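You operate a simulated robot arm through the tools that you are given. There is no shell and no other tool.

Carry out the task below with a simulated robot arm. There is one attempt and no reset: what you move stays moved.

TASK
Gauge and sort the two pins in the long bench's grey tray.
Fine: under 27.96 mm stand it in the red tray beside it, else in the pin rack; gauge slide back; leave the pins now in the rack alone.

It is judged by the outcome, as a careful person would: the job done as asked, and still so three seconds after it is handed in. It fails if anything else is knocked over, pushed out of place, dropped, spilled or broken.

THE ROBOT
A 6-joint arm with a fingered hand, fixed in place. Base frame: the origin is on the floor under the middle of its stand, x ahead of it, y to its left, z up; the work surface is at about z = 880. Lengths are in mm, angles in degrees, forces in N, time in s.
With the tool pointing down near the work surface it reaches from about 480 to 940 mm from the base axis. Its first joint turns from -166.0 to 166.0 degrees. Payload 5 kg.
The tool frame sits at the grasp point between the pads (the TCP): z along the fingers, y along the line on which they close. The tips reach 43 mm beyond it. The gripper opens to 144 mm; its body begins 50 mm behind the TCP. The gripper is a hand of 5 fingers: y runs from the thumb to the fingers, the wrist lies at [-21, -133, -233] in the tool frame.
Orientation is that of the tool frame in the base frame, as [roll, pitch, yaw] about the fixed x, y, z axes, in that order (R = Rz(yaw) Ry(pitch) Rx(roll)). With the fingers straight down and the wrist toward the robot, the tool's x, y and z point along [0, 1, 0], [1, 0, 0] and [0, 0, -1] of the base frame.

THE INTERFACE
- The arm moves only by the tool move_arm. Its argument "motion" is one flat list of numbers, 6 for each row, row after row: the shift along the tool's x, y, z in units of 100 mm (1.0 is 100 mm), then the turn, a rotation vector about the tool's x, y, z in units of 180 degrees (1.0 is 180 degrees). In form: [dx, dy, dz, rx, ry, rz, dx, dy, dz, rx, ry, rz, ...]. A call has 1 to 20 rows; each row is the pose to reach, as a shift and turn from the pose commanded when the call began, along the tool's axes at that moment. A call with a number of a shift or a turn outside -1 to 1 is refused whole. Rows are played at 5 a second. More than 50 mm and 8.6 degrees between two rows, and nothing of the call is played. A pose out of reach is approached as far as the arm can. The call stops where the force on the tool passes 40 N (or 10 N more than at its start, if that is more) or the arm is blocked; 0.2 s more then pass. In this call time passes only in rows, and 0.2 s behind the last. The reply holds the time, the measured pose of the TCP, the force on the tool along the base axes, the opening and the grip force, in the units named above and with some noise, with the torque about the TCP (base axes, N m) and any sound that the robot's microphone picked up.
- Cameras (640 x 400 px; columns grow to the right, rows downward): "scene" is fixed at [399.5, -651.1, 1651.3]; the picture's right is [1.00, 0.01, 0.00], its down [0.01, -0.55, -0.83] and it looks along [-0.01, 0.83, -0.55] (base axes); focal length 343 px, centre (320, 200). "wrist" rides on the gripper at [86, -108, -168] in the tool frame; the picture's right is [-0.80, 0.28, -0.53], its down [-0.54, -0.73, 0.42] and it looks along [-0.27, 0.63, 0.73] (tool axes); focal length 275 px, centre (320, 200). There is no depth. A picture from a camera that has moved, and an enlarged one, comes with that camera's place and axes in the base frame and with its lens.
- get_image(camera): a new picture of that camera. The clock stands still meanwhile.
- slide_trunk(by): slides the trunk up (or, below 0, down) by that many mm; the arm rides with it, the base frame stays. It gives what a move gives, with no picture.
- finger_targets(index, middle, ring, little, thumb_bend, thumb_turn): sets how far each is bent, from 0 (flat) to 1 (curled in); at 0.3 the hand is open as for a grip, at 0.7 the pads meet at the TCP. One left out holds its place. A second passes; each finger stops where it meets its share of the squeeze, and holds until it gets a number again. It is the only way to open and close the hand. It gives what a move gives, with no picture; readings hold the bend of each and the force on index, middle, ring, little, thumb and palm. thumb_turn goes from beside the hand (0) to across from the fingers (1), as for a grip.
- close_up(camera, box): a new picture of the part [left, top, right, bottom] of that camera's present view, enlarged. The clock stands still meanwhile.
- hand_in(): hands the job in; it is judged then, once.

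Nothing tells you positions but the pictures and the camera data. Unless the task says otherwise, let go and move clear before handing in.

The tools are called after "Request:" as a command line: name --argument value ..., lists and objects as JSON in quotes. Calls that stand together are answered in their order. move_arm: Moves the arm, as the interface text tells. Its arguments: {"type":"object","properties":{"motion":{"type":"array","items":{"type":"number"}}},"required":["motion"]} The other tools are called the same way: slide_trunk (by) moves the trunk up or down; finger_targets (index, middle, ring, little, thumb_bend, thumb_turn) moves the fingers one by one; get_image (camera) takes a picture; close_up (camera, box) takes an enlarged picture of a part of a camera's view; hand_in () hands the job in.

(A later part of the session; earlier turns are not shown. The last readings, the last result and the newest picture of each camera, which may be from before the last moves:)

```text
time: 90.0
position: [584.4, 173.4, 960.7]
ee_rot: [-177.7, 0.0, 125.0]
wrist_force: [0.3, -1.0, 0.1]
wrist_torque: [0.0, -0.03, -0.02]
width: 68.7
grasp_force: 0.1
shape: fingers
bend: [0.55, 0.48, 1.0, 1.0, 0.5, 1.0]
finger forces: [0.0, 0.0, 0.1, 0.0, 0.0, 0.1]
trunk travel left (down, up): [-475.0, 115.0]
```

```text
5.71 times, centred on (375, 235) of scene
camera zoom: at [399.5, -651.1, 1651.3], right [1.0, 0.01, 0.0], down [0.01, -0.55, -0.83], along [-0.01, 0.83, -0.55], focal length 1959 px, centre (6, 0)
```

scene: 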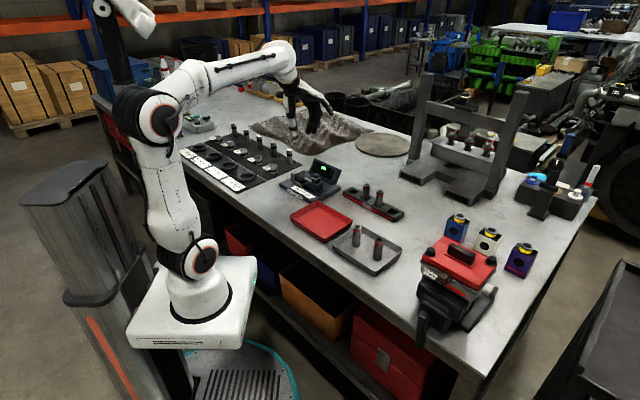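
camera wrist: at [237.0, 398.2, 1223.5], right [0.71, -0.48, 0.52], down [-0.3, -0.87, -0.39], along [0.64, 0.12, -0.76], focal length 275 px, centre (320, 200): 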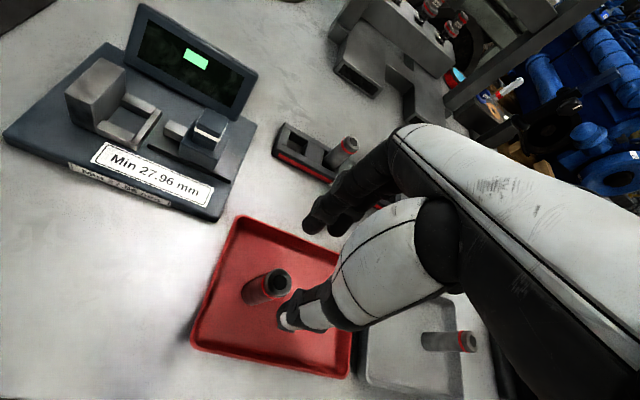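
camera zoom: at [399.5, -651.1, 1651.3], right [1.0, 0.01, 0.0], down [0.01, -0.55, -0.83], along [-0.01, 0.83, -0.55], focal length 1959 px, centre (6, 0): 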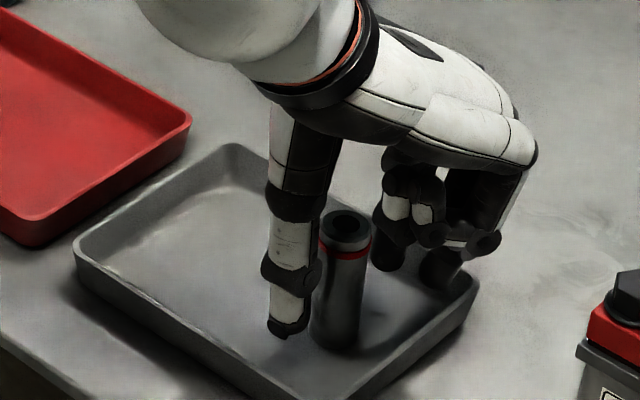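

Nearly identical to the earlier pick pose; a tiny nudge, then close in the same steps.

Request:
move_arm --motion '[0.018, 0, 0.015, 0, 0, 0]'

Request:
finger_targets --index 0.65

Request:
finger_targets --thumb_bend 0.62

Request:
finger_targets --index 0.7 --thumb_bend 0.645

Request:
finger_targets --index 0.74 --thumb_bend 0.67

Request:
close_up --camera "scene" --box '[340, 200, 410, 270]'

Request:
close_up --camera "wrist" --box '[220, 190, 360, 330]'

```text
time: 90.4
position: [583.9, 176.5, 957.7]
ee_rot: [-177.7, 0.2, 125.0]
wrist_force: [-0.2, 0.0, 0.0]
wrist_torque: [0.02, -0.03, 0.02]
width: 68.9
grasp_force: 0.1
shape: fingers
bend: [0.55, 0.48, 1.0, 1.0, 0.5, 1.0]
finger forces: [0.0, 0.1, 0.0, 0.1, 0.1, 0.0]
trunk travel left (down, up): [-475.0, 115.0]
```

```text
time: 91.4
position: [583.2, 175.1, 957.5]
ee_rot: [-177.8, 0.0, 125.0]
wrist_force: [-0.4, -0.2, -0.2]
wrist_torque: [0.0, 0.0, 0.01]
width: 51.5
grasp_force: 0.1
shape: fingers
bend: [0.65, 0.48, 1.0, 1.0, 0.5, 1.0]
finger forces: [0.1, 0.0, 0.1, 0.0, 0.1, 0.0]
trunk travel left (down, up): [-475.0, 115.0]
```

```text
time: 92.4
position: [582.9, 175.0, 957.3]
ee_rot: [-177.7, 0.0, 125.0]
wrist_force: [-0.4, -0.1, 0.8]
wrist_torque: [-0.02, 0.02, 0.01]
width: 32.2
grasp_force: 0.2
shape: fingers
bend: [0.65, 0.48, 1.0, 1.0, 0.61, 1.0]
finger forces: [0.4, 0.0, 0.0, 0.0, 1.1, 0.0]
trunk travel left (down, up): [-475.0, 115.0]
```

```text
time: 93.4
position: [583.5, 174.9, 958.0]
ee_rot: [-177.7, 0.1, 125.0]
wrist_force: [0.3, 0.8, -0.8]
wrist_torque: [0.03, -0.03, 0.0]
width: 29.7
grasp_force: 3.3
shape: fingers
bend: [0.66, 0.48, 1.0, 1.0, 0.61, 1.0]
finger forces: [3.9, 0.0, 0.0, 0.0, 3.9, 0.0]
trunk travel left (down, up): [-475.0, 115.0]
```

```text
time: 94.4
position: [582.8, 174.6, 957.8]
ee_rot: [-177.7, 0.0, 125.1]
wrist_force: [0.1, -0.5, 0.0]
wrist_torque: [-0.01, -0.01, 0.01]
width: 28.5
grasp_force: 9.3
shape: fingers
bend: [0.72, 0.48, 1.0, 1.0, 0.62, 1.0]
finger forces: [9.2, 0.0, 0.0, 0.0, 9.5, 0.0]
trunk travel left (down, up): [-475.0, 115.0]
```

```text
5.71 times, centred on (375, 235) of scene
camera zoom: at [399.5, -651.1, 1651.3], right [1.0, 0.01, 0.0], down [0.01, -0.55, -0.83], along [-0.01, 0.83, -0.55], focal length 1959 px, centre (6, 0)
```

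zoom: 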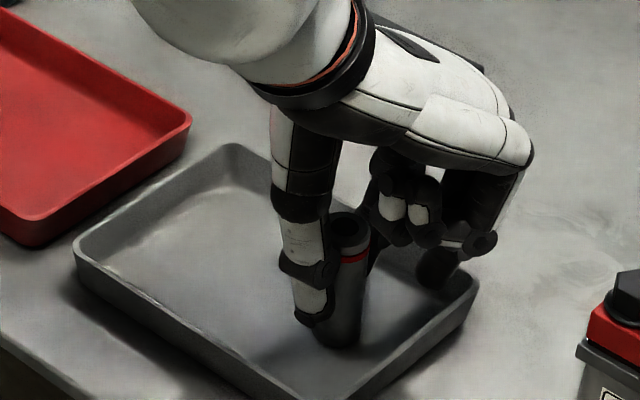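

```text
2.86 times, centred on (290, 260) of wrist
camera zoom: at [450.2, 185.9, 1130.6], right [0.71, -0.48, 0.52], down [-0.3, -0.87, -0.39], along [0.64, 0.12, -0.76], focal length 786 px, centre (406, 29)
```

zoom: 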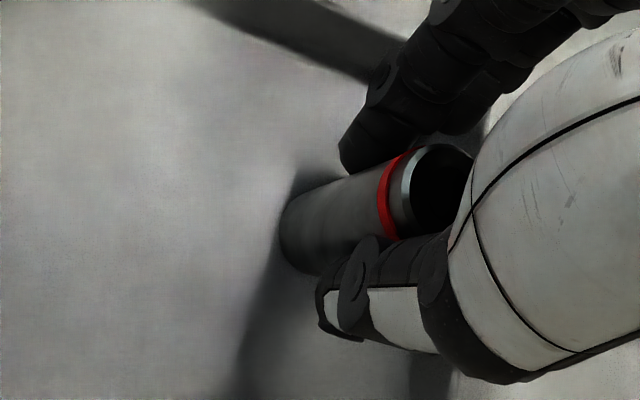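

Same secure grip on pin B. Lifting it and carrying it to the gauge.

Request:
move_arm --motion '[0, -0.004, -0.1, 0, 0, 0, 0, -0.012, -0.3, 0, 0, 0, 0, -0.022, -0.55, 0, 0, 0, 0, -0.032, -0.8, 0, 0, 0]'

Request:
move_arm --motion '[0, -0.012, -0.3, 0, 0, 0, 0, -0.024, -0.6, 0, 0, 0]'

Request:
close_up --camera "scene" --box '[340, 130, 420, 230]'

Request:
move_arm --motion '[0.29, 0.023, 0, 0, 0, 0, 0.58, 0.046, 0, 0, 0, 0, 0.869, 0.069, -0.003, 0, 0, 0]'

Request:
move_arm --motion '[0.29, 0.023, 0, 0, 0, 0, 0.58, 0.046, 0, 0, 0, 0, 0.869, 0.069, -0.003, 0, 0, 0]'

Request:
move_arm --motion '[0.29, 0.023, 0, 0, 0, 0, 0.58, 0.046, 0, 0, 0, 0, 0.869, 0.069, -0.003, 0, 0, 0]'

Request:
move_arm --motion '[0.29, 0.023, 0, 0, 0, 0, 0.58, 0.046, 0, 0, 0, 0, 0.869, 0.069, -0.003, 0, 0, 0]'

```text
time: 95.4
position: [585.0, 173.3, 1037.8]
ee_rot: [-177.6, 0.0, 124.9]
wrist_force: [0.7, -0.3, -2.0]
wrist_torque: [0.04, -0.02, -0.04]
width: 28.4
grasp_force: 8.9
shape: fingers
bend: [0.72, 0.48, 1.0, 1.0, 0.62, 1.0]
finger forces: [9.2, 0.0, 0.0, 0.0, 9.6, 0.0]
trunk travel left (down, up): [-475.0, 115.0]
```

```text
time: 96.0
position: [581.7, 174.2, 1094.6]
ee_rot: [-177.6, -0.1, 125.0]
wrist_force: [-0.7, 0.1, -2.8]
wrist_torque: [0.02, 0.02, 0.02]
width: 28.6
grasp_force: 9.1
shape: fingers
bend: [0.72, 0.48, 1.0, 1.0, 0.62, 1.0]
finger forces: [9.3, 0.0, 0.0, 0.0, 9.6, 0.0]
trunk travel left (down, up): [-475.0, 115.0]
```

```text
4.00 times, centred on (380, 180) of scene
camera zoom: at [399.5, -651.1, 1651.3], right [1.0, 0.01, 0.0], down [0.01, -0.55, -0.83], along [-0.01, 0.83, -0.55], focal length 1371 px, centre (80, 280)
```

zoom: 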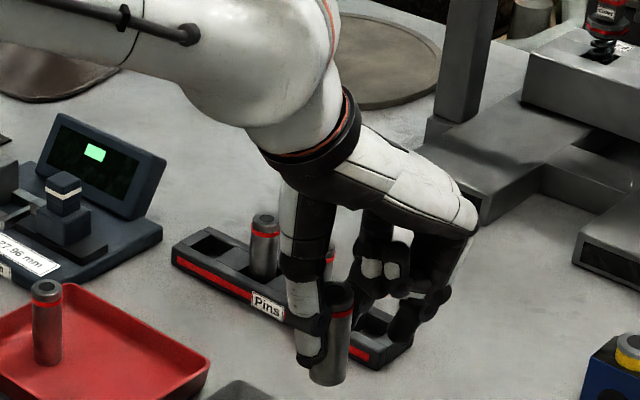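

```text
time: 96.8
position: [539.0, 252.2, 1097.5]
ee_rot: [-177.6, -0.1, 124.9]
wrist_force: [0.4, -0.2, -2.9]
wrist_torque: [0.01, 0.0, 0.0]
width: 28.5
grasp_force: 9.7
shape: fingers
bend: [0.72, 0.48, 1.0, 1.0, 0.62, 1.0]
finger forces: [9.3, 0.1, 0.0, 0.0, 9.6, 0.0]
trunk travel left (down, up): [-475.0, 115.0]
```

```text
time: 97.6
position: [495.0, 325.9, 1097.3]
ee_rot: [-177.6, 0.0, 124.9]
wrist_force: [-0.3, 0.0, -2.2]
wrist_torque: [0.04, 0.01, -0.01]
width: 28.3
grasp_force: 9.4
shape: fingers
bend: [0.72, 0.48, 1.0, 1.0, 0.62, 1.0]
finger forces: [9.4, 0.0, 0.0, 0.0, 9.7, 0.0]
trunk travel left (down, up): [-475.0, 115.0]
```

```text
time: 98.4
position: [451.8, 400.4, 1096.4]
ee_rot: [-177.6, 0.0, 125.1]
wrist_force: [0.3, -0.6, -1.8]
wrist_torque: [0.04, -0.01, 0.0]
width: 28.3
grasp_force: 9.1
shape: fingers
bend: [0.72, 0.48, 1.0, 1.0, 0.62, 1.0]
finger forces: [9.5, 0.1, 0.0, 0.0, 9.7, 0.0]
trunk travel left (down, up): [-475.0, 115.0]
```

```text
time: 99.2
position: [407.0, 475.2, 1098.7]
ee_rot: [-177.6, 0.0, 124.9]
wrist_force: [-0.2, 0.4, -2.6]
wrist_torque: [-0.01, -0.03, -0.01]
width: 28.4
grasp_force: 9.7
shape: fingers
bend: [0.72, 0.48, 1.0, 1.0, 0.62, 1.0]
finger forces: [9.5, 0.1, 0.1, 0.0, 9.8, 0.0]
trunk travel left (down, up): [-475.0, 115.0]
```

Request:
move_arm --motion '[0.29, 0.023, 0, 0, 0, 0, 0.58, 0.046, 0, 0, 0, 0, 0.869, 0.069, -0.003, 0, 0, 0]'

Request:
move_arm --motion '[0.29, 0.023, 0, 0, 0, 0, 0.58, 0.046, 0, 0, 0, 0, 0.869, 0.069, -0.003, 0, 0, 0]'

Request:
move_arm --motion '[0, 0.008, 0.2, 0, 0, 0, 0, 0.016, 0.4, 0, 0, 0, 0, 0.022, 0.55, 0, 0, 0]'

Request:
close_up --camera "wrist" --box '[210, 200, 350, 340]'

Request:
close_up --camera "scene" --box '[295, 145, 335, 190]'

```text
time: 100.0
position: [363.1, 554.1, 1098.1]
ee_rot: [-177.6, 0.1, 124.9]
wrist_force: [0.2, -0.3, -2.4]
wrist_torque: [0.0, -0.06, 0.02]
width: 28.3
grasp_force: 9.2
shape: fingers
bend: [0.72, 0.48, 1.0, 1.0, 0.62, 1.0]
finger forces: [9.5, 0.0, 0.0, 0.0, 9.8, 0.0]
trunk travel left (down, up): [-475.0, 115.0]
```

```text
time: 100.8
position: [317.3, 629.2, 1098.6]
ee_rot: [-177.6, -0.1, 125.0]
wrist_force: [0.9, 0.1, -2.0]
wrist_torque: [0.03, -0.03, -0.01]
width: 28.6
grasp_force: 9.3
shape: fingers
bend: [0.72, 0.48, 1.0, 1.0, 0.62, 1.0]
finger forces: [9.7, 0.0, 0.1, 0.0, 9.8, 0.1]
trunk travel left (down, up): [-475.0, 115.0]
```

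```text
time: 101.6
position: [317.5, 628.8, 1044.1]
ee_rot: [-177.7, 0.0, 124.9]
wrist_force: [-0.2, 0.2, -2.3]
wrist_torque: [0.03, 0.0, 0.01]
width: 28.2
grasp_force: 9.2
shape: fingers
bend: [0.72, 0.48, 1.0, 1.0, 0.62, 1.0]
finger forces: [9.7, 0.0, 0.1, 0.0, 9.8, 0.1]
trunk travel left (down, up): [-475.0, 115.0]
```

```text
2.86 times, centred on (280, 270) of wrist
camera zoom: at [185.7, 639.5, 1215.8], right [0.71, -0.48, 0.52], down [-0.3, -0.87, -0.39], along [0.64, 0.12, -0.76], focal length 786 px, centre (434, 0)
```

zoom: 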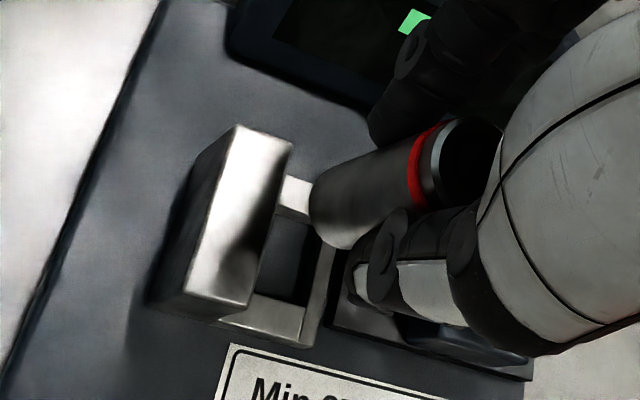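

```text
8.89 times, centred on (315, 168) of scene
camera zoom: at [399.5, -651.1, 1651.3], right [1.0, 0.01, 0.0], down [0.01, -0.55, -0.83], along [-0.01, 0.83, -0.55], focal length 3047 px, centre (364, 489)
```

zoom: 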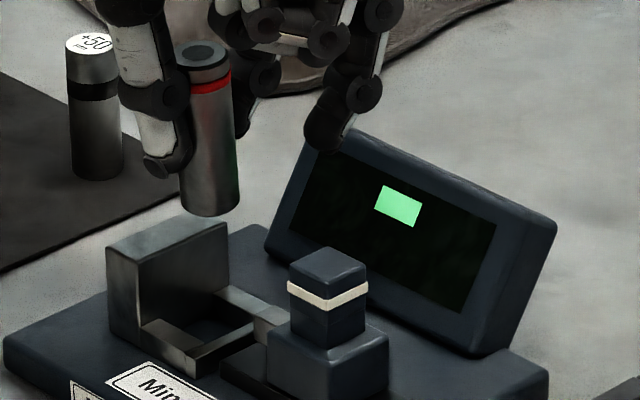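

Over the pocket again with pin B. I estimate the foot is about 4 mm too far toward the display side, so I'll correct that and come down to just above the frame.

Request:
move_arm --motion '[-0.025, -0.036, 0, 0, 0, 0, -0.025, -0.03, 0.15, 0, 0, 0, -0.025, -0.024, 0.3, 0, 0, 0, -0.025, -0.018, 0.45, 0, 0, 0]'

Request:
close_up --camera "scene" --box '[300, 160, 330, 190]'

Request:
close_up --camera "wrist" --box '[225, 210, 325, 310]'

```text
time: 102.6
position: [316.9, 624.4, 999.8]
ee_rot: [-177.6, 0.0, 125.0]
wrist_force: [-0.4, 0.2, -2.3]
wrist_torque: [0.02, -0.04, 0.01]
width: 28.3
grasp_force: 9.5
shape: fingers
bend: [0.72, 0.48, 1.0, 1.0, 0.62, 1.0]
finger forces: [9.6, 0.1, 0.1, 0.0, 9.8, 0.0]
trunk travel left (down, up): [-475.0, 115.0]
```

```text
13.33 times, centred on (315, 175) of scene
camera zoom: at [399.5, -651.1, 1651.3], right [1.0, 0.01, 0.0], down [0.01, -0.55, -0.83], along [-0.01, 0.83, -0.55], focal length 4571 px, centre (387, 533)
```

zoom: 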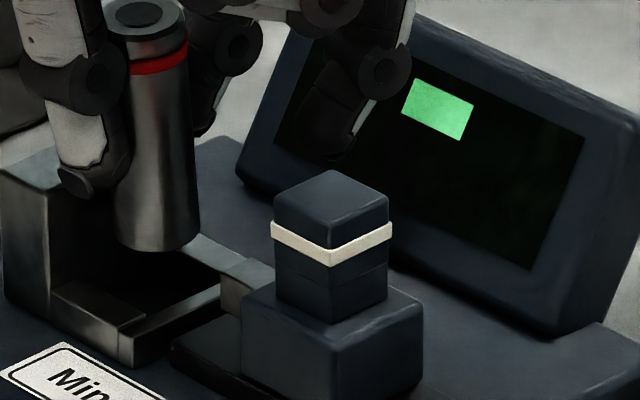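

```text
4.00 times, centred on (275, 260) of wrist
camera zoom: at [185.3, 635.0, 1172.5], right [0.71, -0.48, 0.52], down [-0.3, -0.87, -0.39], along [0.64, 0.12, -0.76], focal length 1101 px, centre (500, -40)
```

zoom: 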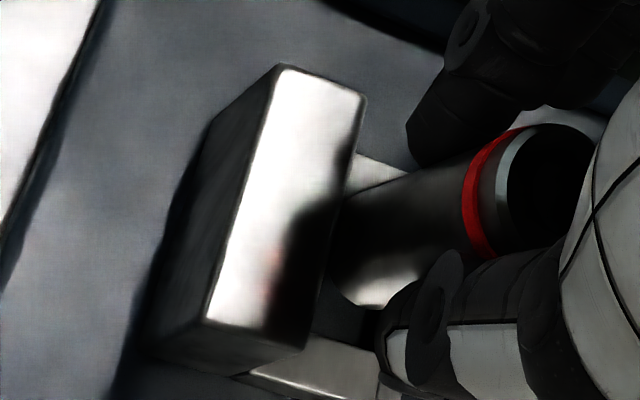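

I'll check how upright pin B is at higher zoom before putting it in.

Request:
close_up --camera "scene" --box '[298, 152, 326, 180]'

Request:
close_up --camera "wrist" --box '[280, 220, 350, 290]'

```text
14.29 times, centred on (312, 166) of scene
camera zoom: at [399.5, -651.1, 1651.3], right [1.0, 0.01, 0.0], down [0.01, -0.55, -0.83], along [-0.01, 0.83, -0.55], focal length 4897 px, centre (434, 686)
```

zoom: 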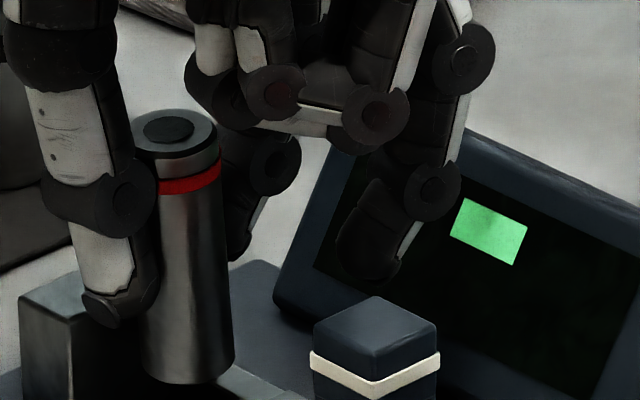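

```text
5.71 times, centred on (315, 255) of wrist
camera zoom: at [185.3, 635.0, 1172.5], right [0.71, -0.48, 0.52], down [-0.3, -0.87, -0.39], along [0.64, 0.12, -0.76], focal length 1573 px, centre (349, -114)
```

zoom: 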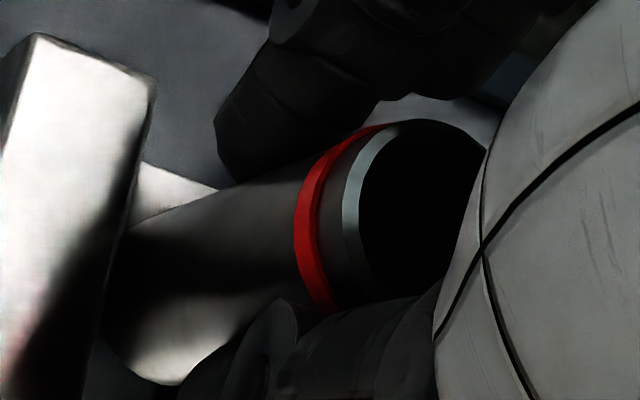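

Pin B leans about 2.8° with its foot toward +x. I'll tilt the hand to stand it upright (with a 1 mm shift) before going further down.

Request:
move_arm --motion '[-0.005, 0, 0, 0.0064, 0.0045, 0, -0.01, 0.002, 0, 0.0127, 0.0089, 0]'

Request:
close_up --camera "scene" --box '[298, 155, 328, 185]'

Request:
close_up --camera "wrist" --box '[225, 210, 325, 310]'

```text
time: 103.2
position: [318.7, 622.7, 999.5]
ee_rot: [-175.3, -1.7, 124.8]
wrist_force: [0.1, 0.9, -2.9]
wrist_torque: [0.04, -0.02, 0.0]
width: 28.5
grasp_force: 9.5
shape: fingers
bend: [0.72, 0.48, 1.0, 1.0, 0.62, 1.0]
finger forces: [9.7, 0.0, 0.1, 0.1, 9.8, 0.1]
trunk travel left (down, up): [-475.0, 115.0]
```

```text
13.33 times, centred on (313, 170) of scene
camera zoom: at [399.5, -651.1, 1651.3], right [1.0, 0.01, 0.0], down [0.01, -0.55, -0.83], along [-0.01, 0.83, -0.55], focal length 4571 px, centre (413, 600)
```

zoom: 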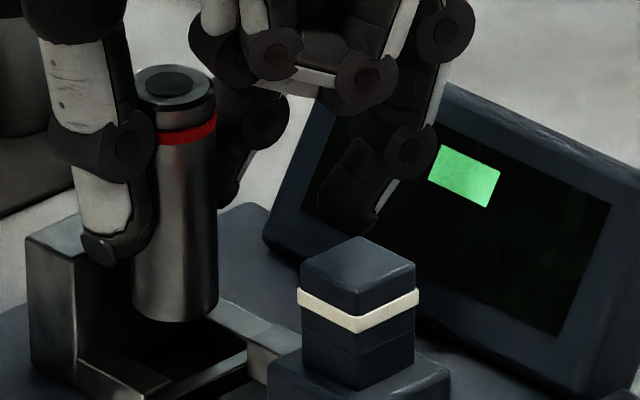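

```text
4.00 times, centred on (275, 260) of wrist
camera zoom: at [194.5, 633.8, 1177.9], right [0.73, -0.48, 0.49], down [-0.32, -0.87, -0.38], along [0.6, 0.12, -0.79], focal length 1101 px, centre (500, -40)
```

zoom: 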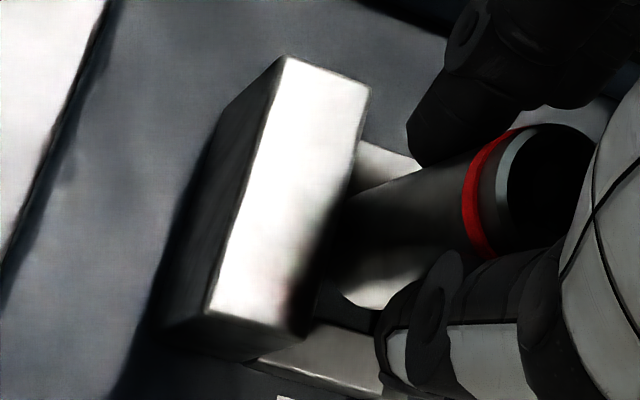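

Upright now, and the foot looks centred over the pocket. Lowering 12 mm to the frame top.

Request:
move_arm --motion '[-0.0015, 0.005, 0.06, 0, 0, 0, -0.003, 0.0096, 0.12, 0, 0, 0]'

Request:
close_up --camera "scene" --box '[300, 160, 330, 190]'

Request:
close_up --camera "wrist" --box '[225, 210, 325, 310]'

```text
time: 103.8
position: [318.1, 624.0, 988.5]
ee_rot: [-175.4, -1.6, 124.8]
wrist_force: [0.2, -0.3, -1.6]
wrist_torque: [-0.04, -0.04, 0.0]
width: 28.5
grasp_force: 10.0
shape: fingers
bend: [0.72, 0.48, 1.0, 1.0, 0.62, 1.0]
finger forces: [9.7, 0.0, 0.0, 0.1, 9.8, 0.0]
trunk travel left (down, up): [-475.0, 115.0]
```

```text
13.33 times, centred on (315, 175) of scene
camera zoom: at [399.5, -651.1, 1651.3], right [1.0, 0.01, 0.0], down [0.01, -0.55, -0.83], along [-0.01, 0.83, -0.55], focal length 4571 px, centre (387, 533)
```

zoom: 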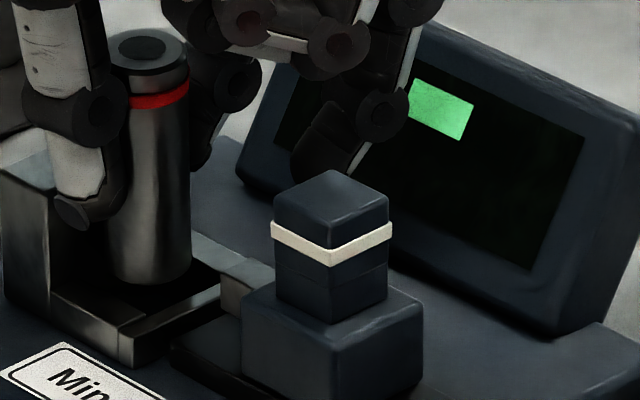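

```text
4.00 times, centred on (275, 260) of wrist
camera zoom: at [194.0, 634.0, 1167.0], right [0.73, -0.48, 0.49], down [-0.32, -0.87, -0.38], along [0.6, 0.12, -0.79], focal length 1101 px, centre (500, -40)
```

zoom: 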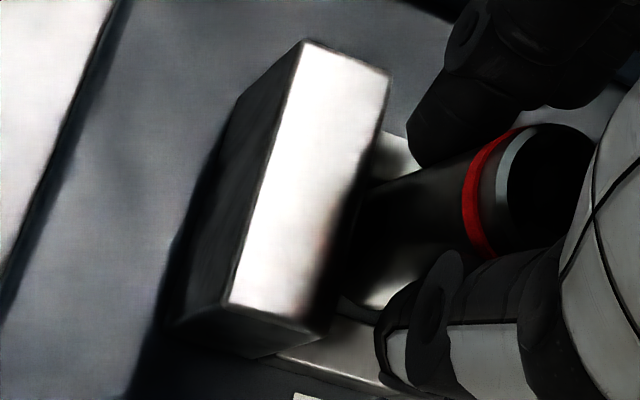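

Well centred; the foot is now just above the frame. I'll bias it a hair away from the anvil and keep lowering.

Request:
move_arm --motion '[-0.008, 0.003, 0.03, 0, 0, 0, -0.01, 0.006, 0.06, 0, 0, 0]'

Request:
close_up --camera "scene" --box '[300, 160, 330, 190]'

```text
time: 104.4
position: [318.2, 621.8, 981.6]
ee_rot: [-175.4, -1.6, 124.9]
wrist_force: [-0.3, 0.2, -2.6]
wrist_torque: [-0.02, -0.04, 0.03]
width: 28.2
grasp_force: 9.9
shape: fingers
bend: [0.72, 0.48, 1.0, 1.0, 0.62, 1.0]
finger forces: [9.7, 0.0, 0.1, 0.1, 9.8, 0.1]
trunk travel left (down, up): [-475.0, 115.0]
```

```text
13.33 times, centred on (315, 175) of scene
camera zoom: at [399.5, -651.1, 1651.3], right [1.0, 0.01, 0.0], down [0.01, -0.55, -0.83], along [-0.01, 0.83, -0.55], focal length 4571 px, centre (387, 533)
```

zoom: 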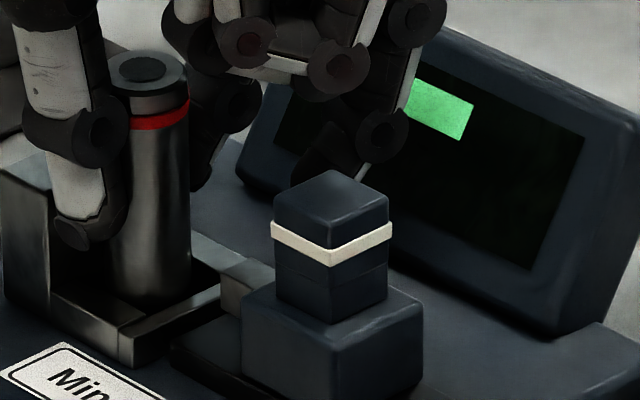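

Going in cleanly, as with pin A. Continuing in small steps.

Request:
move_arm --motion '[-0.001, 0.003, 0.04, 0, 0, 0]'

Request:
move_arm --motion '[-0.001, 0.002, 0.025, 0, 0, 0]'

Request:
move_arm --motion '[0, 0.001, 0.015, 0, 0, 0]'

Request:
close_up --camera "scene" --box '[300, 160, 330, 190]'

```text
time: 104.8
position: [317.0, 622.4, 976.8]
ee_rot: [-175.4, -1.6, 124.8]
wrist_force: [0.0, 0.0, -2.7]
wrist_torque: [0.01, -0.02, 0.03]
width: 28.0
grasp_force: 9.5
shape: fingers
bend: [0.72, 0.48, 1.0, 1.0, 0.62, 1.0]
finger forces: [9.7, 0.0, 0.1, 0.0, 9.9, 0.1]
trunk travel left (down, up): [-475.0, 115.0]
```

```text
time: 105.2
position: [317.7, 622.6, 976.3]
ee_rot: [-175.3, -1.6, 124.9]
wrist_force: [-0.1, 0.6, -1.6]
wrist_torque: [0.0, -0.04, 0.0]
width: 28.1
grasp_force: 9.3
shape: fingers
bend: [0.72, 0.48, 1.0, 1.0, 0.62, 1.0]
finger forces: [9.8, 0.0, 0.0, 0.0, 9.8, 0.0]
trunk travel left (down, up): [-475.0, 115.0]
```

```text
time: 105.6
position: [317.9, 621.8, 973.5]
ee_rot: [-175.4, -1.5, 124.8]
wrist_force: [-0.1, -1.6, -2.6]
wrist_torque: [0.0, -0.03, -0.01]
width: 27.9
grasp_force: 9.6
shape: fingers
bend: [0.72, 0.48, 1.0, 1.0, 0.62, 1.0]
finger forces: [9.6, 0.0, 0.0, 0.0, 9.9, 0.0]
trunk travel left (down, up): [-475.0, 115.0]
```

```text
13.33 times, centred on (315, 175) of scene
camera zoom: at [399.5, -651.1, 1651.3], right [1.0, 0.01, 0.0], down [0.01, -0.55, -0.83], along [-0.01, 0.83, -0.55], focal length 4571 px, centre (387, 533)
```

zoom: 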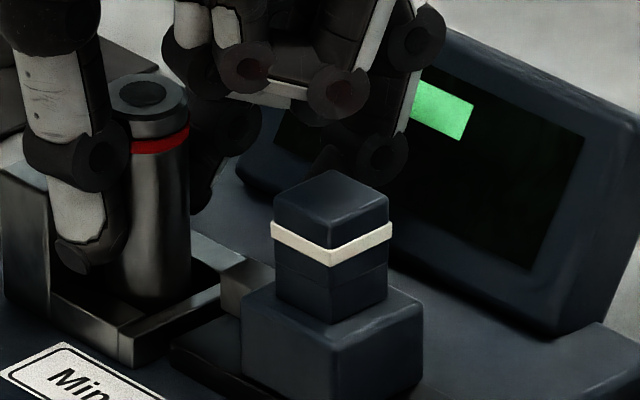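

Request:
move_arm --motion '[0, 0.001, 0.015, 0, 0, 0]'

Request:
move_arm --motion '[0, 0.001, 0.015, 0, 0, 0]'

Request:
close_up --camera "scene" --box '[300, 160, 330, 190]'

```text
time: 106.0
position: [317.4, 621.5, 970.7]
ee_rot: [-175.4, -1.6, 124.9]
wrist_force: [-0.6, -0.3, -1.8]
wrist_torque: [0.02, -0.01, 0.03]
width: 28.3
grasp_force: 9.9
shape: fingers
bend: [0.72, 0.48, 1.0, 1.0, 0.62, 1.0]
finger forces: [9.7, 0.1, 0.0, 0.0, 9.9, 0.0]
trunk travel left (down, up): [-475.0, 115.0]
```

```text
time: 106.4
position: [318.4, 622.2, 972.0]
ee_rot: [-175.4, -1.7, 125.0]
wrist_force: [-0.5, -0.2, 0.9]
wrist_torque: [-0.03, 0.03, 0.02]
width: 28.0
grasp_force: 10.4
shape: fingers
bend: [0.72, 0.48, 1.0, 1.0, 0.62, 1.0]
finger forces: [9.9, 0.1, 0.0, 0.0, 10.3, 0.0]
trunk travel left (down, up): [-475.0, 115.0]
```

```text
13.33 times, centred on (315, 175) of scene
camera zoom: at [399.5, -651.1, 1651.3], right [1.0, 0.01, 0.0], down [0.01, -0.55, -0.83], along [-0.01, 0.83, -0.55], focal length 4571 px, centre (387, 533)
```

zoom: 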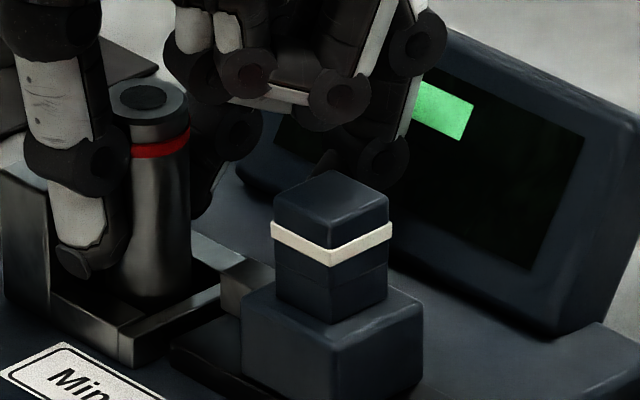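

Contact is starting at the expected floor height. One more small step, then ease off and release.

Request:
move_arm --motion '[0, 0.001, 0.012, 0, 0, 0]'

Request:
move_arm --motion '[0, 0, -0.01, 0, 0, 0]'

Request:
finger_targets --index 0.58 --thumb_bend 0.55

Request:
close_up --camera "scene" --box '[295, 150, 335, 190]'

Request:
close_up --camera "wrist" --box '[225, 190, 345, 310]'

```text
time: 106.8
position: [319.1, 621.9, 970.4]
ee_rot: [-175.6, -1.7, 124.8]
wrist_force: [-1.0, 0.4, 3.9]
wrist_torque: [-0.08, 0.07, 0.0]
width: 27.9
grasp_force: 10.6
shape: fingers
bend: [0.72, 0.48, 1.0, 1.0, 0.62, 1.0]
finger forces: [10.3, 0.0, 0.1, 0.0, 10.6, 0.0]
trunk travel left (down, up): [-475.0, 115.0]
```

```text
time: 107.2
position: [317.7, 621.7, 970.0]
ee_rot: [-175.3, -1.8, 124.9]
wrist_force: [1.0, 1.2, 3.6]
wrist_torque: [-0.01, -0.01, 0.0]
width: 28.1
grasp_force: 10.4
shape: fingers
bend: [0.72, 0.48, 1.0, 1.0, 0.62, 1.0]
finger forces: [11.3, 0.1, 0.0, 0.0, 9.8, 0.0]
trunk travel left (down, up): [-475.0, 115.0]
```

```text
time: 108.2
position: [318.6, 623.0, 969.8]
ee_rot: [-175.4, -1.6, 124.8]
wrist_force: [0.3, -0.1, 0.5]
wrist_torque: [-0.02, -0.01, 0.03]
width: 56.5
grasp_force: 0.1
shape: fingers
bend: [0.57, 0.48, 1.0, 1.0, 0.55, 1.0]
finger forces: [0.1, 0.0, 0.0, 0.0, 0.1, 0.0]
trunk travel left (down, up): [-475.0, 115.0]
```

```text
10.00 times, centred on (315, 170) of scene
camera zoom: at [399.5, -651.1, 1651.3], right [1.0, 0.01, 0.0], down [0.01, -0.55, -0.83], along [-0.01, 0.83, -0.55], focal length 3428 px, centre (370, 500)
```

zoom: 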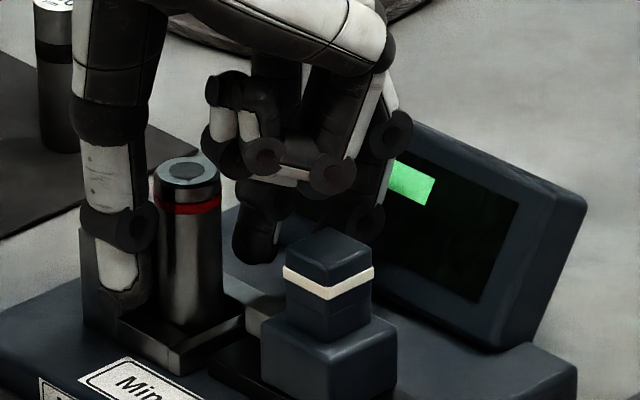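

```text
3.33 times, centred on (285, 250) of wrist
camera zoom: at [193.5, 632.9, 1149.3], right [0.73, -0.48, 0.49], down [-0.32, -0.87, -0.38], along [0.6, 0.12, -0.79], focal length 918 px, centre (437, 33)
```

zoom: 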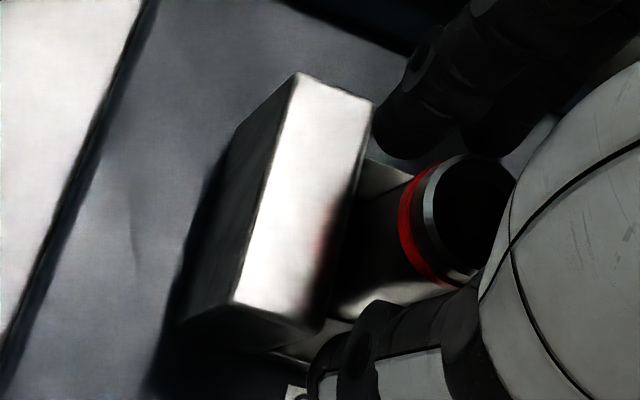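

Pin B stands in the pocket. Withdrawing straight up and levelling the hand.

Request:
finger_targets --index 0.55 --thumb_bend 0.51

Request:
move_arm --motion '[0.008, -0.024, -0.3, 0, 0, 0, 0.017, -0.048, -0.6, 0, 0, 0, 0.026, -0.072, -0.9, -0.0128, -0.0045, 0, 0.028, -0.08, -0.98, -0.0255, -0.0089, 0]'

Request:
move_arm --motion '[-0.27, 0.036, 0, 0, 0, -0.0185, -0.54, 0.072, 0, 0, 0, -0.037, -0.82, 0.1, 0, 0, 0, -0.0556]'

Request:
get_image --camera "wrist"

Request:
close_up --camera "wrist" --box '[200, 240, 310, 330]'

Request:
close_up --camera "scene" --box '[290, 140, 350, 200]'

```text
time: 109.2
position: [318.5, 622.3, 969.9]
ee_rot: [-175.4, -1.6, 124.9]
wrist_force: [0.0, 0.2, 0.2]
wrist_torque: [0.01, -0.04, 0.02]
width: 66.8
grasp_force: 0.2
shape: fingers
bend: [0.55, 0.48, 1.0, 1.0, 0.51, 1.0]
finger forces: [0.1, 0.0, 0.0, 0.0, 0.0, 0.0]
trunk travel left (down, up): [-475.0, 115.0]
```

```text
time: 110.2
position: [317.4, 620.4, 1067.8]
ee_rot: [179.8, 0.0, 124.8]
wrist_force: [0.8, 0.0, -1.0]
wrist_torque: [0.03, -0.01, 0.0]
width: 66.9
grasp_force: 0.1
shape: fingers
bend: [0.55, 0.48, 1.0, 1.0, 0.51, 1.0]
finger forces: [0.0, 0.1, 0.0, 0.0, 0.0, 0.1]
trunk travel left (down, up): [-475.0, 115.0]
```

```text
time: 111.0
position: [376.9, 556.7, 1066.3]
ee_rot: [180.0, 0.0, 134.9]
wrist_force: [0.8, 1.2, 0.5]
wrist_torque: [-0.03, 0.04, 0.03]
width: 66.7
grasp_force: 0.1
shape: fingers
bend: [0.55, 0.48, 1.0, 1.0, 0.51, 1.0]
finger forces: [0.0, 0.0, 0.0, 0.0, 0.0, 0.0]
trunk travel left (down, up): [-475.0, 115.0]
```

```text
taken
camera wrist: at [238.6, 540.6, 1235.1], right [0.76, -0.36, 0.53], down [-0.13, -0.9, -0.42], along [0.63, 0.26, -0.73], focal length 275 px, centre (320, 200)
```

wrist: 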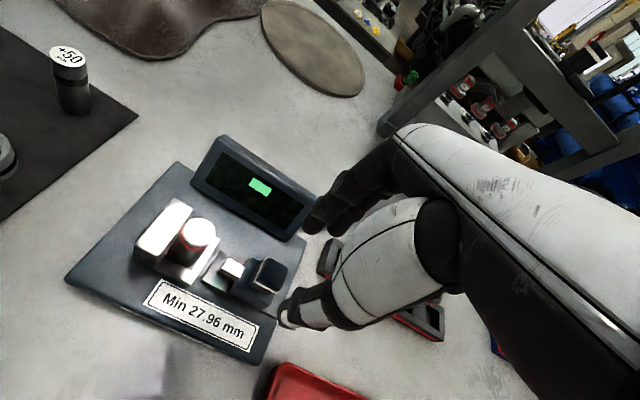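

```text
4.44 times, centred on (255, 285) of wrist
camera zoom: at [238.6, 540.6, 1235.1], right [0.76, -0.36, 0.53], down [-0.13, -0.9, -0.42], along [0.63, 0.26, -0.73], focal length 1224 px, centre (609, -178)
```

zoom: 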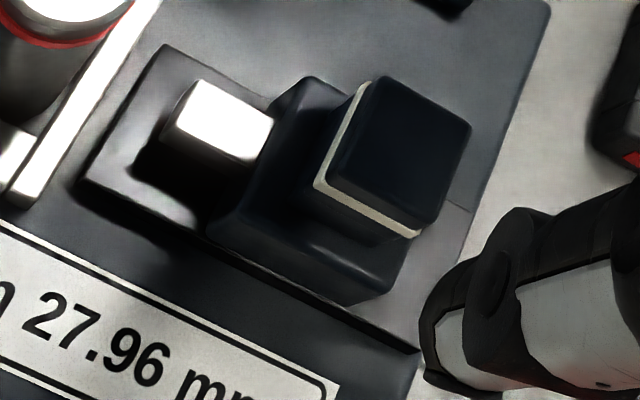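

```text
6.67 times, centred on (320, 170) of scene
camera zoom: at [399.5, -651.1, 1651.3], right [1.0, 0.01, 0.0], down [0.01, -0.55, -0.83], along [-0.01, 0.83, -0.55], focal length 2285 px, centre (320, 400)
```

zoom: 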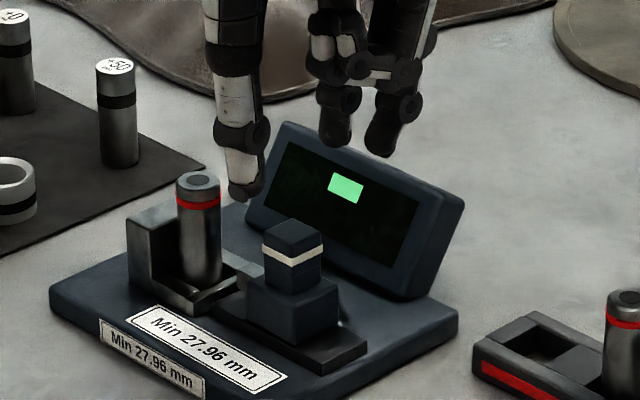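

Pin B stands in the pocket; the knob is about 4 mm off the pinch line. Correcting and descending onto it as before.

Request:
move_arm --motion '[0.041, 0.017, 0, 0, 0, 0, 0.041, 0.017, 0.25, 0, 0, 0, 0.041, 0.017, 0.5, 0, 0, 0, 0.041, 0.017, 0.73, 0, 0, 0]'

Request:
close_up --camera "wrist" --box '[200, 200, 360, 340]'

Request:
close_up --camera "scene" --box '[295, 150, 345, 195]'

```text
time: 112.0
position: [369.8, 564.6, 992.0]
ee_rot: [180.0, -0.1, 134.9]
wrist_force: [-0.2, 0.6, -0.1]
wrist_torque: [-0.03, -0.04, -0.02]
width: 67.0
grasp_force: 0.0
shape: fingers
bend: [0.55, 0.48, 1.0, 1.0, 0.51, 1.0]
finger forces: [0.0, 0.0, 0.0, 0.0, 0.1, 0.1]
trunk travel left (down, up): [-475.0, 115.0]
```

```text
2.86 times, centred on (280, 270) of wrist
camera zoom: at [233.0, 547.4, 1161.7], right [0.76, -0.36, 0.53], down [-0.13, -0.9, -0.42], along [0.63, 0.25, -0.73], focal length 786 px, centre (434, 0)
```

zoom: 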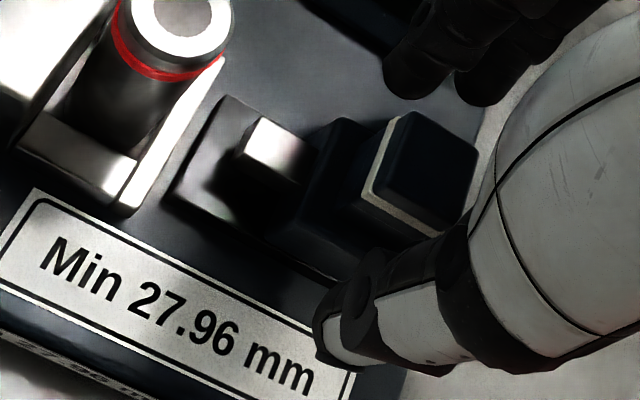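

```text
8.89 times, centred on (320, 172) of scene
camera zoom: at [399.5, -651.1, 1651.3], right [1.0, 0.01, 0.0], down [0.01, -0.55, -0.83], along [-0.01, 0.83, -0.55], focal length 3047 px, centre (320, 444)
```

zoom: 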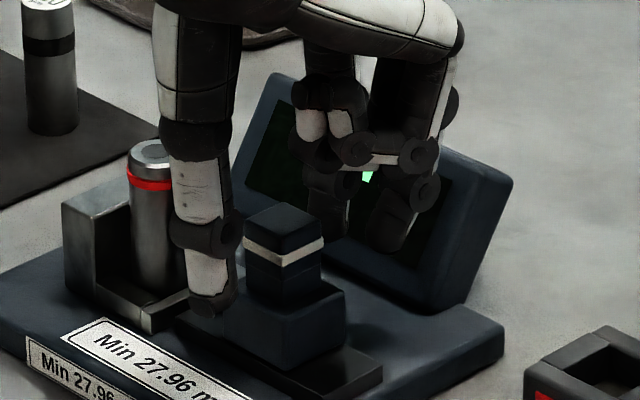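

The hand overshot by about 4 mm along the slide direction; nudging back before closing.

Request:
move_arm --motion '[-0.02, 0.003, 0, 0, 0, 0, -0.042, 0.005, 0, 0, 0, 0]'

Request:
close_up --camera "wrist" --box '[200, 200, 360, 340]'

```text
time: 112.6
position: [375.5, 562.0, 995.2]
ee_rot: [179.9, -0.1, 134.9]
wrist_force: [0.2, 0.5, 0.3]
wrist_torque: [0.0, 0.02, 0.01]
width: 67.1
grasp_force: 0.1
shape: fingers
bend: [0.55, 0.48, 1.0, 1.0, 0.51, 1.0]
finger forces: [0.0, 0.0, 0.0, 0.0, 0.0, 0.0]
trunk travel left (down, up): [-475.0, 115.0]
```

```text
2.86 times, centred on (280, 270) of wrist
camera zoom: at [237.2, 544.4, 1162.9], right [0.76, -0.36, 0.53], down [-0.13, -0.9, -0.42], along [0.63, 0.25, -0.73], focal length 786 px, centre (434, 0)
```

zoom: 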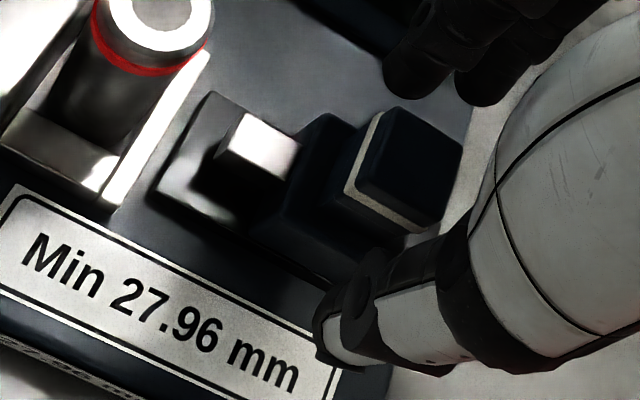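

Aligned as the first time. Closing on the knob in the same steps.

Request:
finger_targets --index 0.64 --thumb_bend 0.62

Request:
finger_targets --index 0.7 --thumb_bend 0.66

Request:
finger_targets --index 0.73 --thumb_bend 0.68

Request:
close_up --camera "scene" --box '[295, 150, 345, 195]'

Request:
close_up --camera "wrist" --box '[200, 200, 360, 340]'

```text
time: 113.6
position: [375.8, 561.9, 993.7]
ee_rot: [179.9, 0.1, 134.9]
wrist_force: [-0.5, -0.1, -0.3]
wrist_torque: [0.0, 0.05, -0.01]
width: 32.4
grasp_force: 0.2
shape: fingers
bend: [0.64, 0.48, 1.0, 1.0, 0.62, 1.0]
finger forces: [0.0, 0.0, 0.0, 0.0, 0.3, 0.1]
trunk travel left (down, up): [-475.0, 115.0]
```

```text
time: 114.6
position: [375.2, 562.2, 995.2]
ee_rot: [-180.0, 0.0, 134.9]
wrist_force: [1.0, 1.3, -0.9]
wrist_torque: [0.06, 0.0, -0.01]
width: 28.8
grasp_force: 4.9
shape: fingers
bend: [0.65, 0.48, 1.0, 1.0, 0.63, 1.0]
finger forces: [5.4, 0.1, 0.1, 0.0, 4.5, 0.1]
trunk travel left (down, up): [-475.0, 115.0]
```

```text
time: 115.6
position: [374.9, 561.4, 993.9]
ee_rot: [-179.9, 0.0, 135.0]
wrist_force: [2.4, 1.4, -4.1]
wrist_torque: [-0.05, -0.01, -0.09]
width: 28.2
grasp_force: 8.5
shape: fingers
bend: [0.64, 0.48, 1.0, 1.0, 0.64, 1.0]
finger forces: [9.3, 0.1, 0.0, 0.1, 7.4, 0.0]
trunk travel left (down, up): [-475.0, 115.0]
```

```text
8.89 times, centred on (320, 172) of scene
camera zoom: at [399.5, -651.1, 1651.3], right [1.0, 0.01, 0.0], down [0.01, -0.55, -0.83], along [-0.01, 0.83, -0.55], focal length 3047 px, centre (320, 444)
```

zoom: 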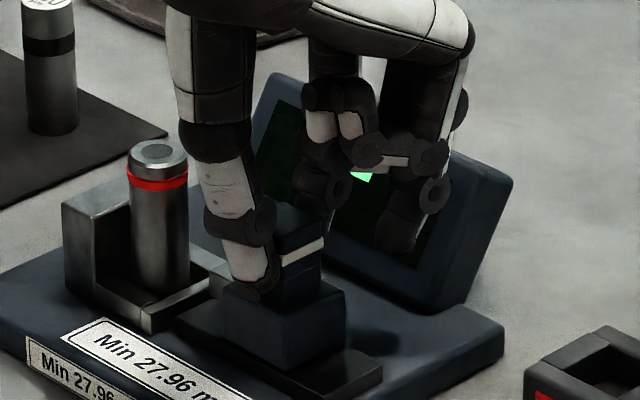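

```text
2.86 times, centred on (280, 270) of wrist
camera zoom: at [237.5, 544.7, 1162.5], right [0.76, -0.36, 0.53], down [-0.13, -0.9, -0.42], along [0.63, 0.25, -0.73], focal length 786 px, centre (434, 0)
```

zoom: 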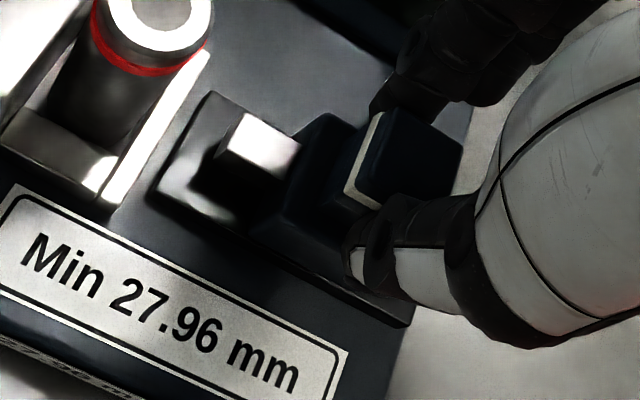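

Knob held. Sliding toward pin B, easing the hand down slightly to cancel the upward drag.

Request:
move_arm --motion '[0.03, 0, 0.01, 0, 0, 0, 0.07, 0, 0.015, 0, 0, 0, 0.11, 0, 0.015, 0, 0, 0]'

Request:
move_arm --motion '[0.04, 0, 0, 0, 0, 0, 0.08, 0, 0, 0, 0, 0]'

Request:
get_image --camera "wrist"

```text
time: 116.4
position: [368.3, 570.5, 992.8]
ee_rot: [180.0, 0.0, 135.0]
wrist_force: [1.1, 2.2, -1.6]
wrist_torque: [0.0, -0.04, -0.11]
width: 28.5
grasp_force: 8.5
shape: fingers
bend: [0.63, 0.48, 1.0, 1.0, 0.64, 1.0]
finger forces: [9.7, 0.1, 0.0, 0.1, 7.2, 0.0]
trunk travel left (down, up): [-475.0, 115.0]
```

```text
time: 117.0
position: [362.9, 575.4, 993.3]
ee_rot: [-180.0, -0.1, 134.9]
wrist_force: [1.1, -0.1, -0.4]
wrist_torque: [-0.11, 0.03, -0.1]
width: 28.3
grasp_force: 9.4
shape: fingers
bend: [0.64, 0.48, 1.0, 1.0, 0.64, 1.0]
finger forces: [9.0, 0.0, 0.0, 0.1, 8.5, 0.0]
trunk travel left (down, up): [-475.0, 115.0]
```

```text
taken
camera wrist: at [224.4, 557.9, 1162.0], right [0.76, -0.36, 0.53], down [-0.13, -0.9, -0.42], along [0.63, 0.25, -0.73], focal length 275 px, centre (320, 200)
```

wrist: 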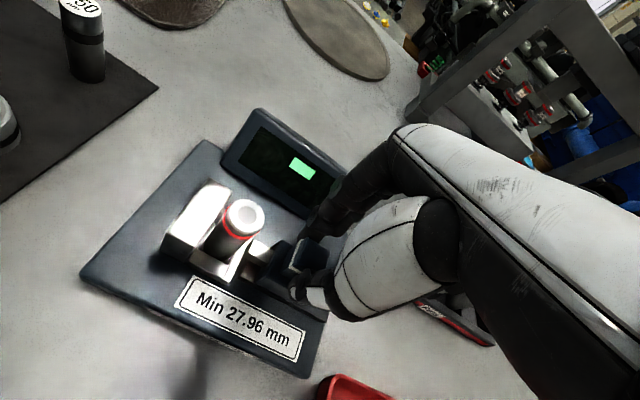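

The slide follows smoothly. Continuing in 2–3 mm increments to contact.

Request:
move_arm --motion '[0.025, 0, 0, 0, 0, 0, 0.045, 0, 0, 0, 0, 0]'

Request:
move_arm --motion '[0.02, 0, 0, 0, 0, 0]'

Request:
move_arm --motion '[0.02, 0, 0, 0, 0, 0]'

Request:
close_up --camera "wrist" --box '[170, 100, 350, 330]'

```text
time: 117.6
position: [358.2, 577.2, 992.9]
ee_rot: [-180.0, 0.1, 135.1]
wrist_force: [2.7, 2.4, 0.3]
wrist_torque: [0.03, -0.05, -0.1]
width: 28.5
grasp_force: 8.6
shape: fingers
bend: [0.63, 0.48, 1.0, 1.0, 0.64, 1.0]
finger forces: [10.4, 0.1, 0.1, 0.0, 7.2, 0.0]
trunk travel left (down, up): [-475.0, 115.0]
```

```text
time: 118.0
position: [357.1, 579.8, 993.8]
ee_rot: [180.0, 0.0, 135.0]
wrist_force: [1.9, 2.7, 0.3]
wrist_torque: [0.03, -0.02, -0.12]
width: 28.1
grasp_force: 9.0
shape: fingers
bend: [0.63, 0.48, 1.0, 1.0, 0.64, 1.0]
finger forces: [10.7, 0.1, 0.0, 0.1, 7.0, 0.1]
trunk travel left (down, up): [-475.0, 115.0]
```

```text
time: 118.4
position: [355.7, 581.5, 994.4]
ee_rot: [-179.9, 0.1, 134.8]
wrist_force: [2.2, 3.2, 0.0]
wrist_torque: [0.06, -0.05, -0.12]
width: 28.4
grasp_force: 9.0
shape: fingers
bend: [0.63, 0.48, 1.0, 1.0, 0.64, 1.0]
finger forces: [10.4, 0.1, 0.0, 0.0, 6.7, 0.1]
trunk travel left (down, up): [-475.0, 115.0]
```

```text
1.74 times, centred on (260, 215) of wrist
camera zoom: at [218.1, 563.8, 1162.1], right [0.76, -0.36, 0.53], down [-0.13, -0.9, -0.42], along [0.63, 0.25, -0.73], focal length 479 px, centre (424, 174)
```

zoom: 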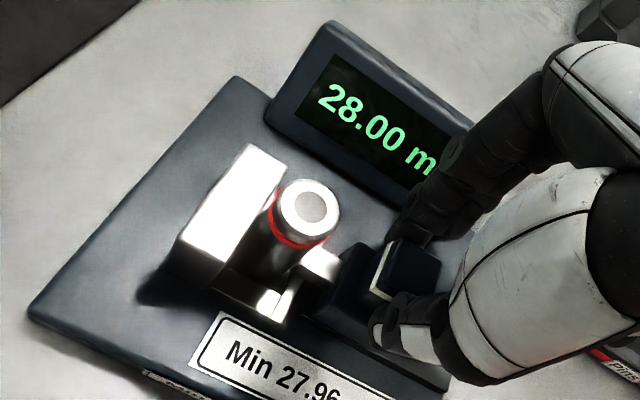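

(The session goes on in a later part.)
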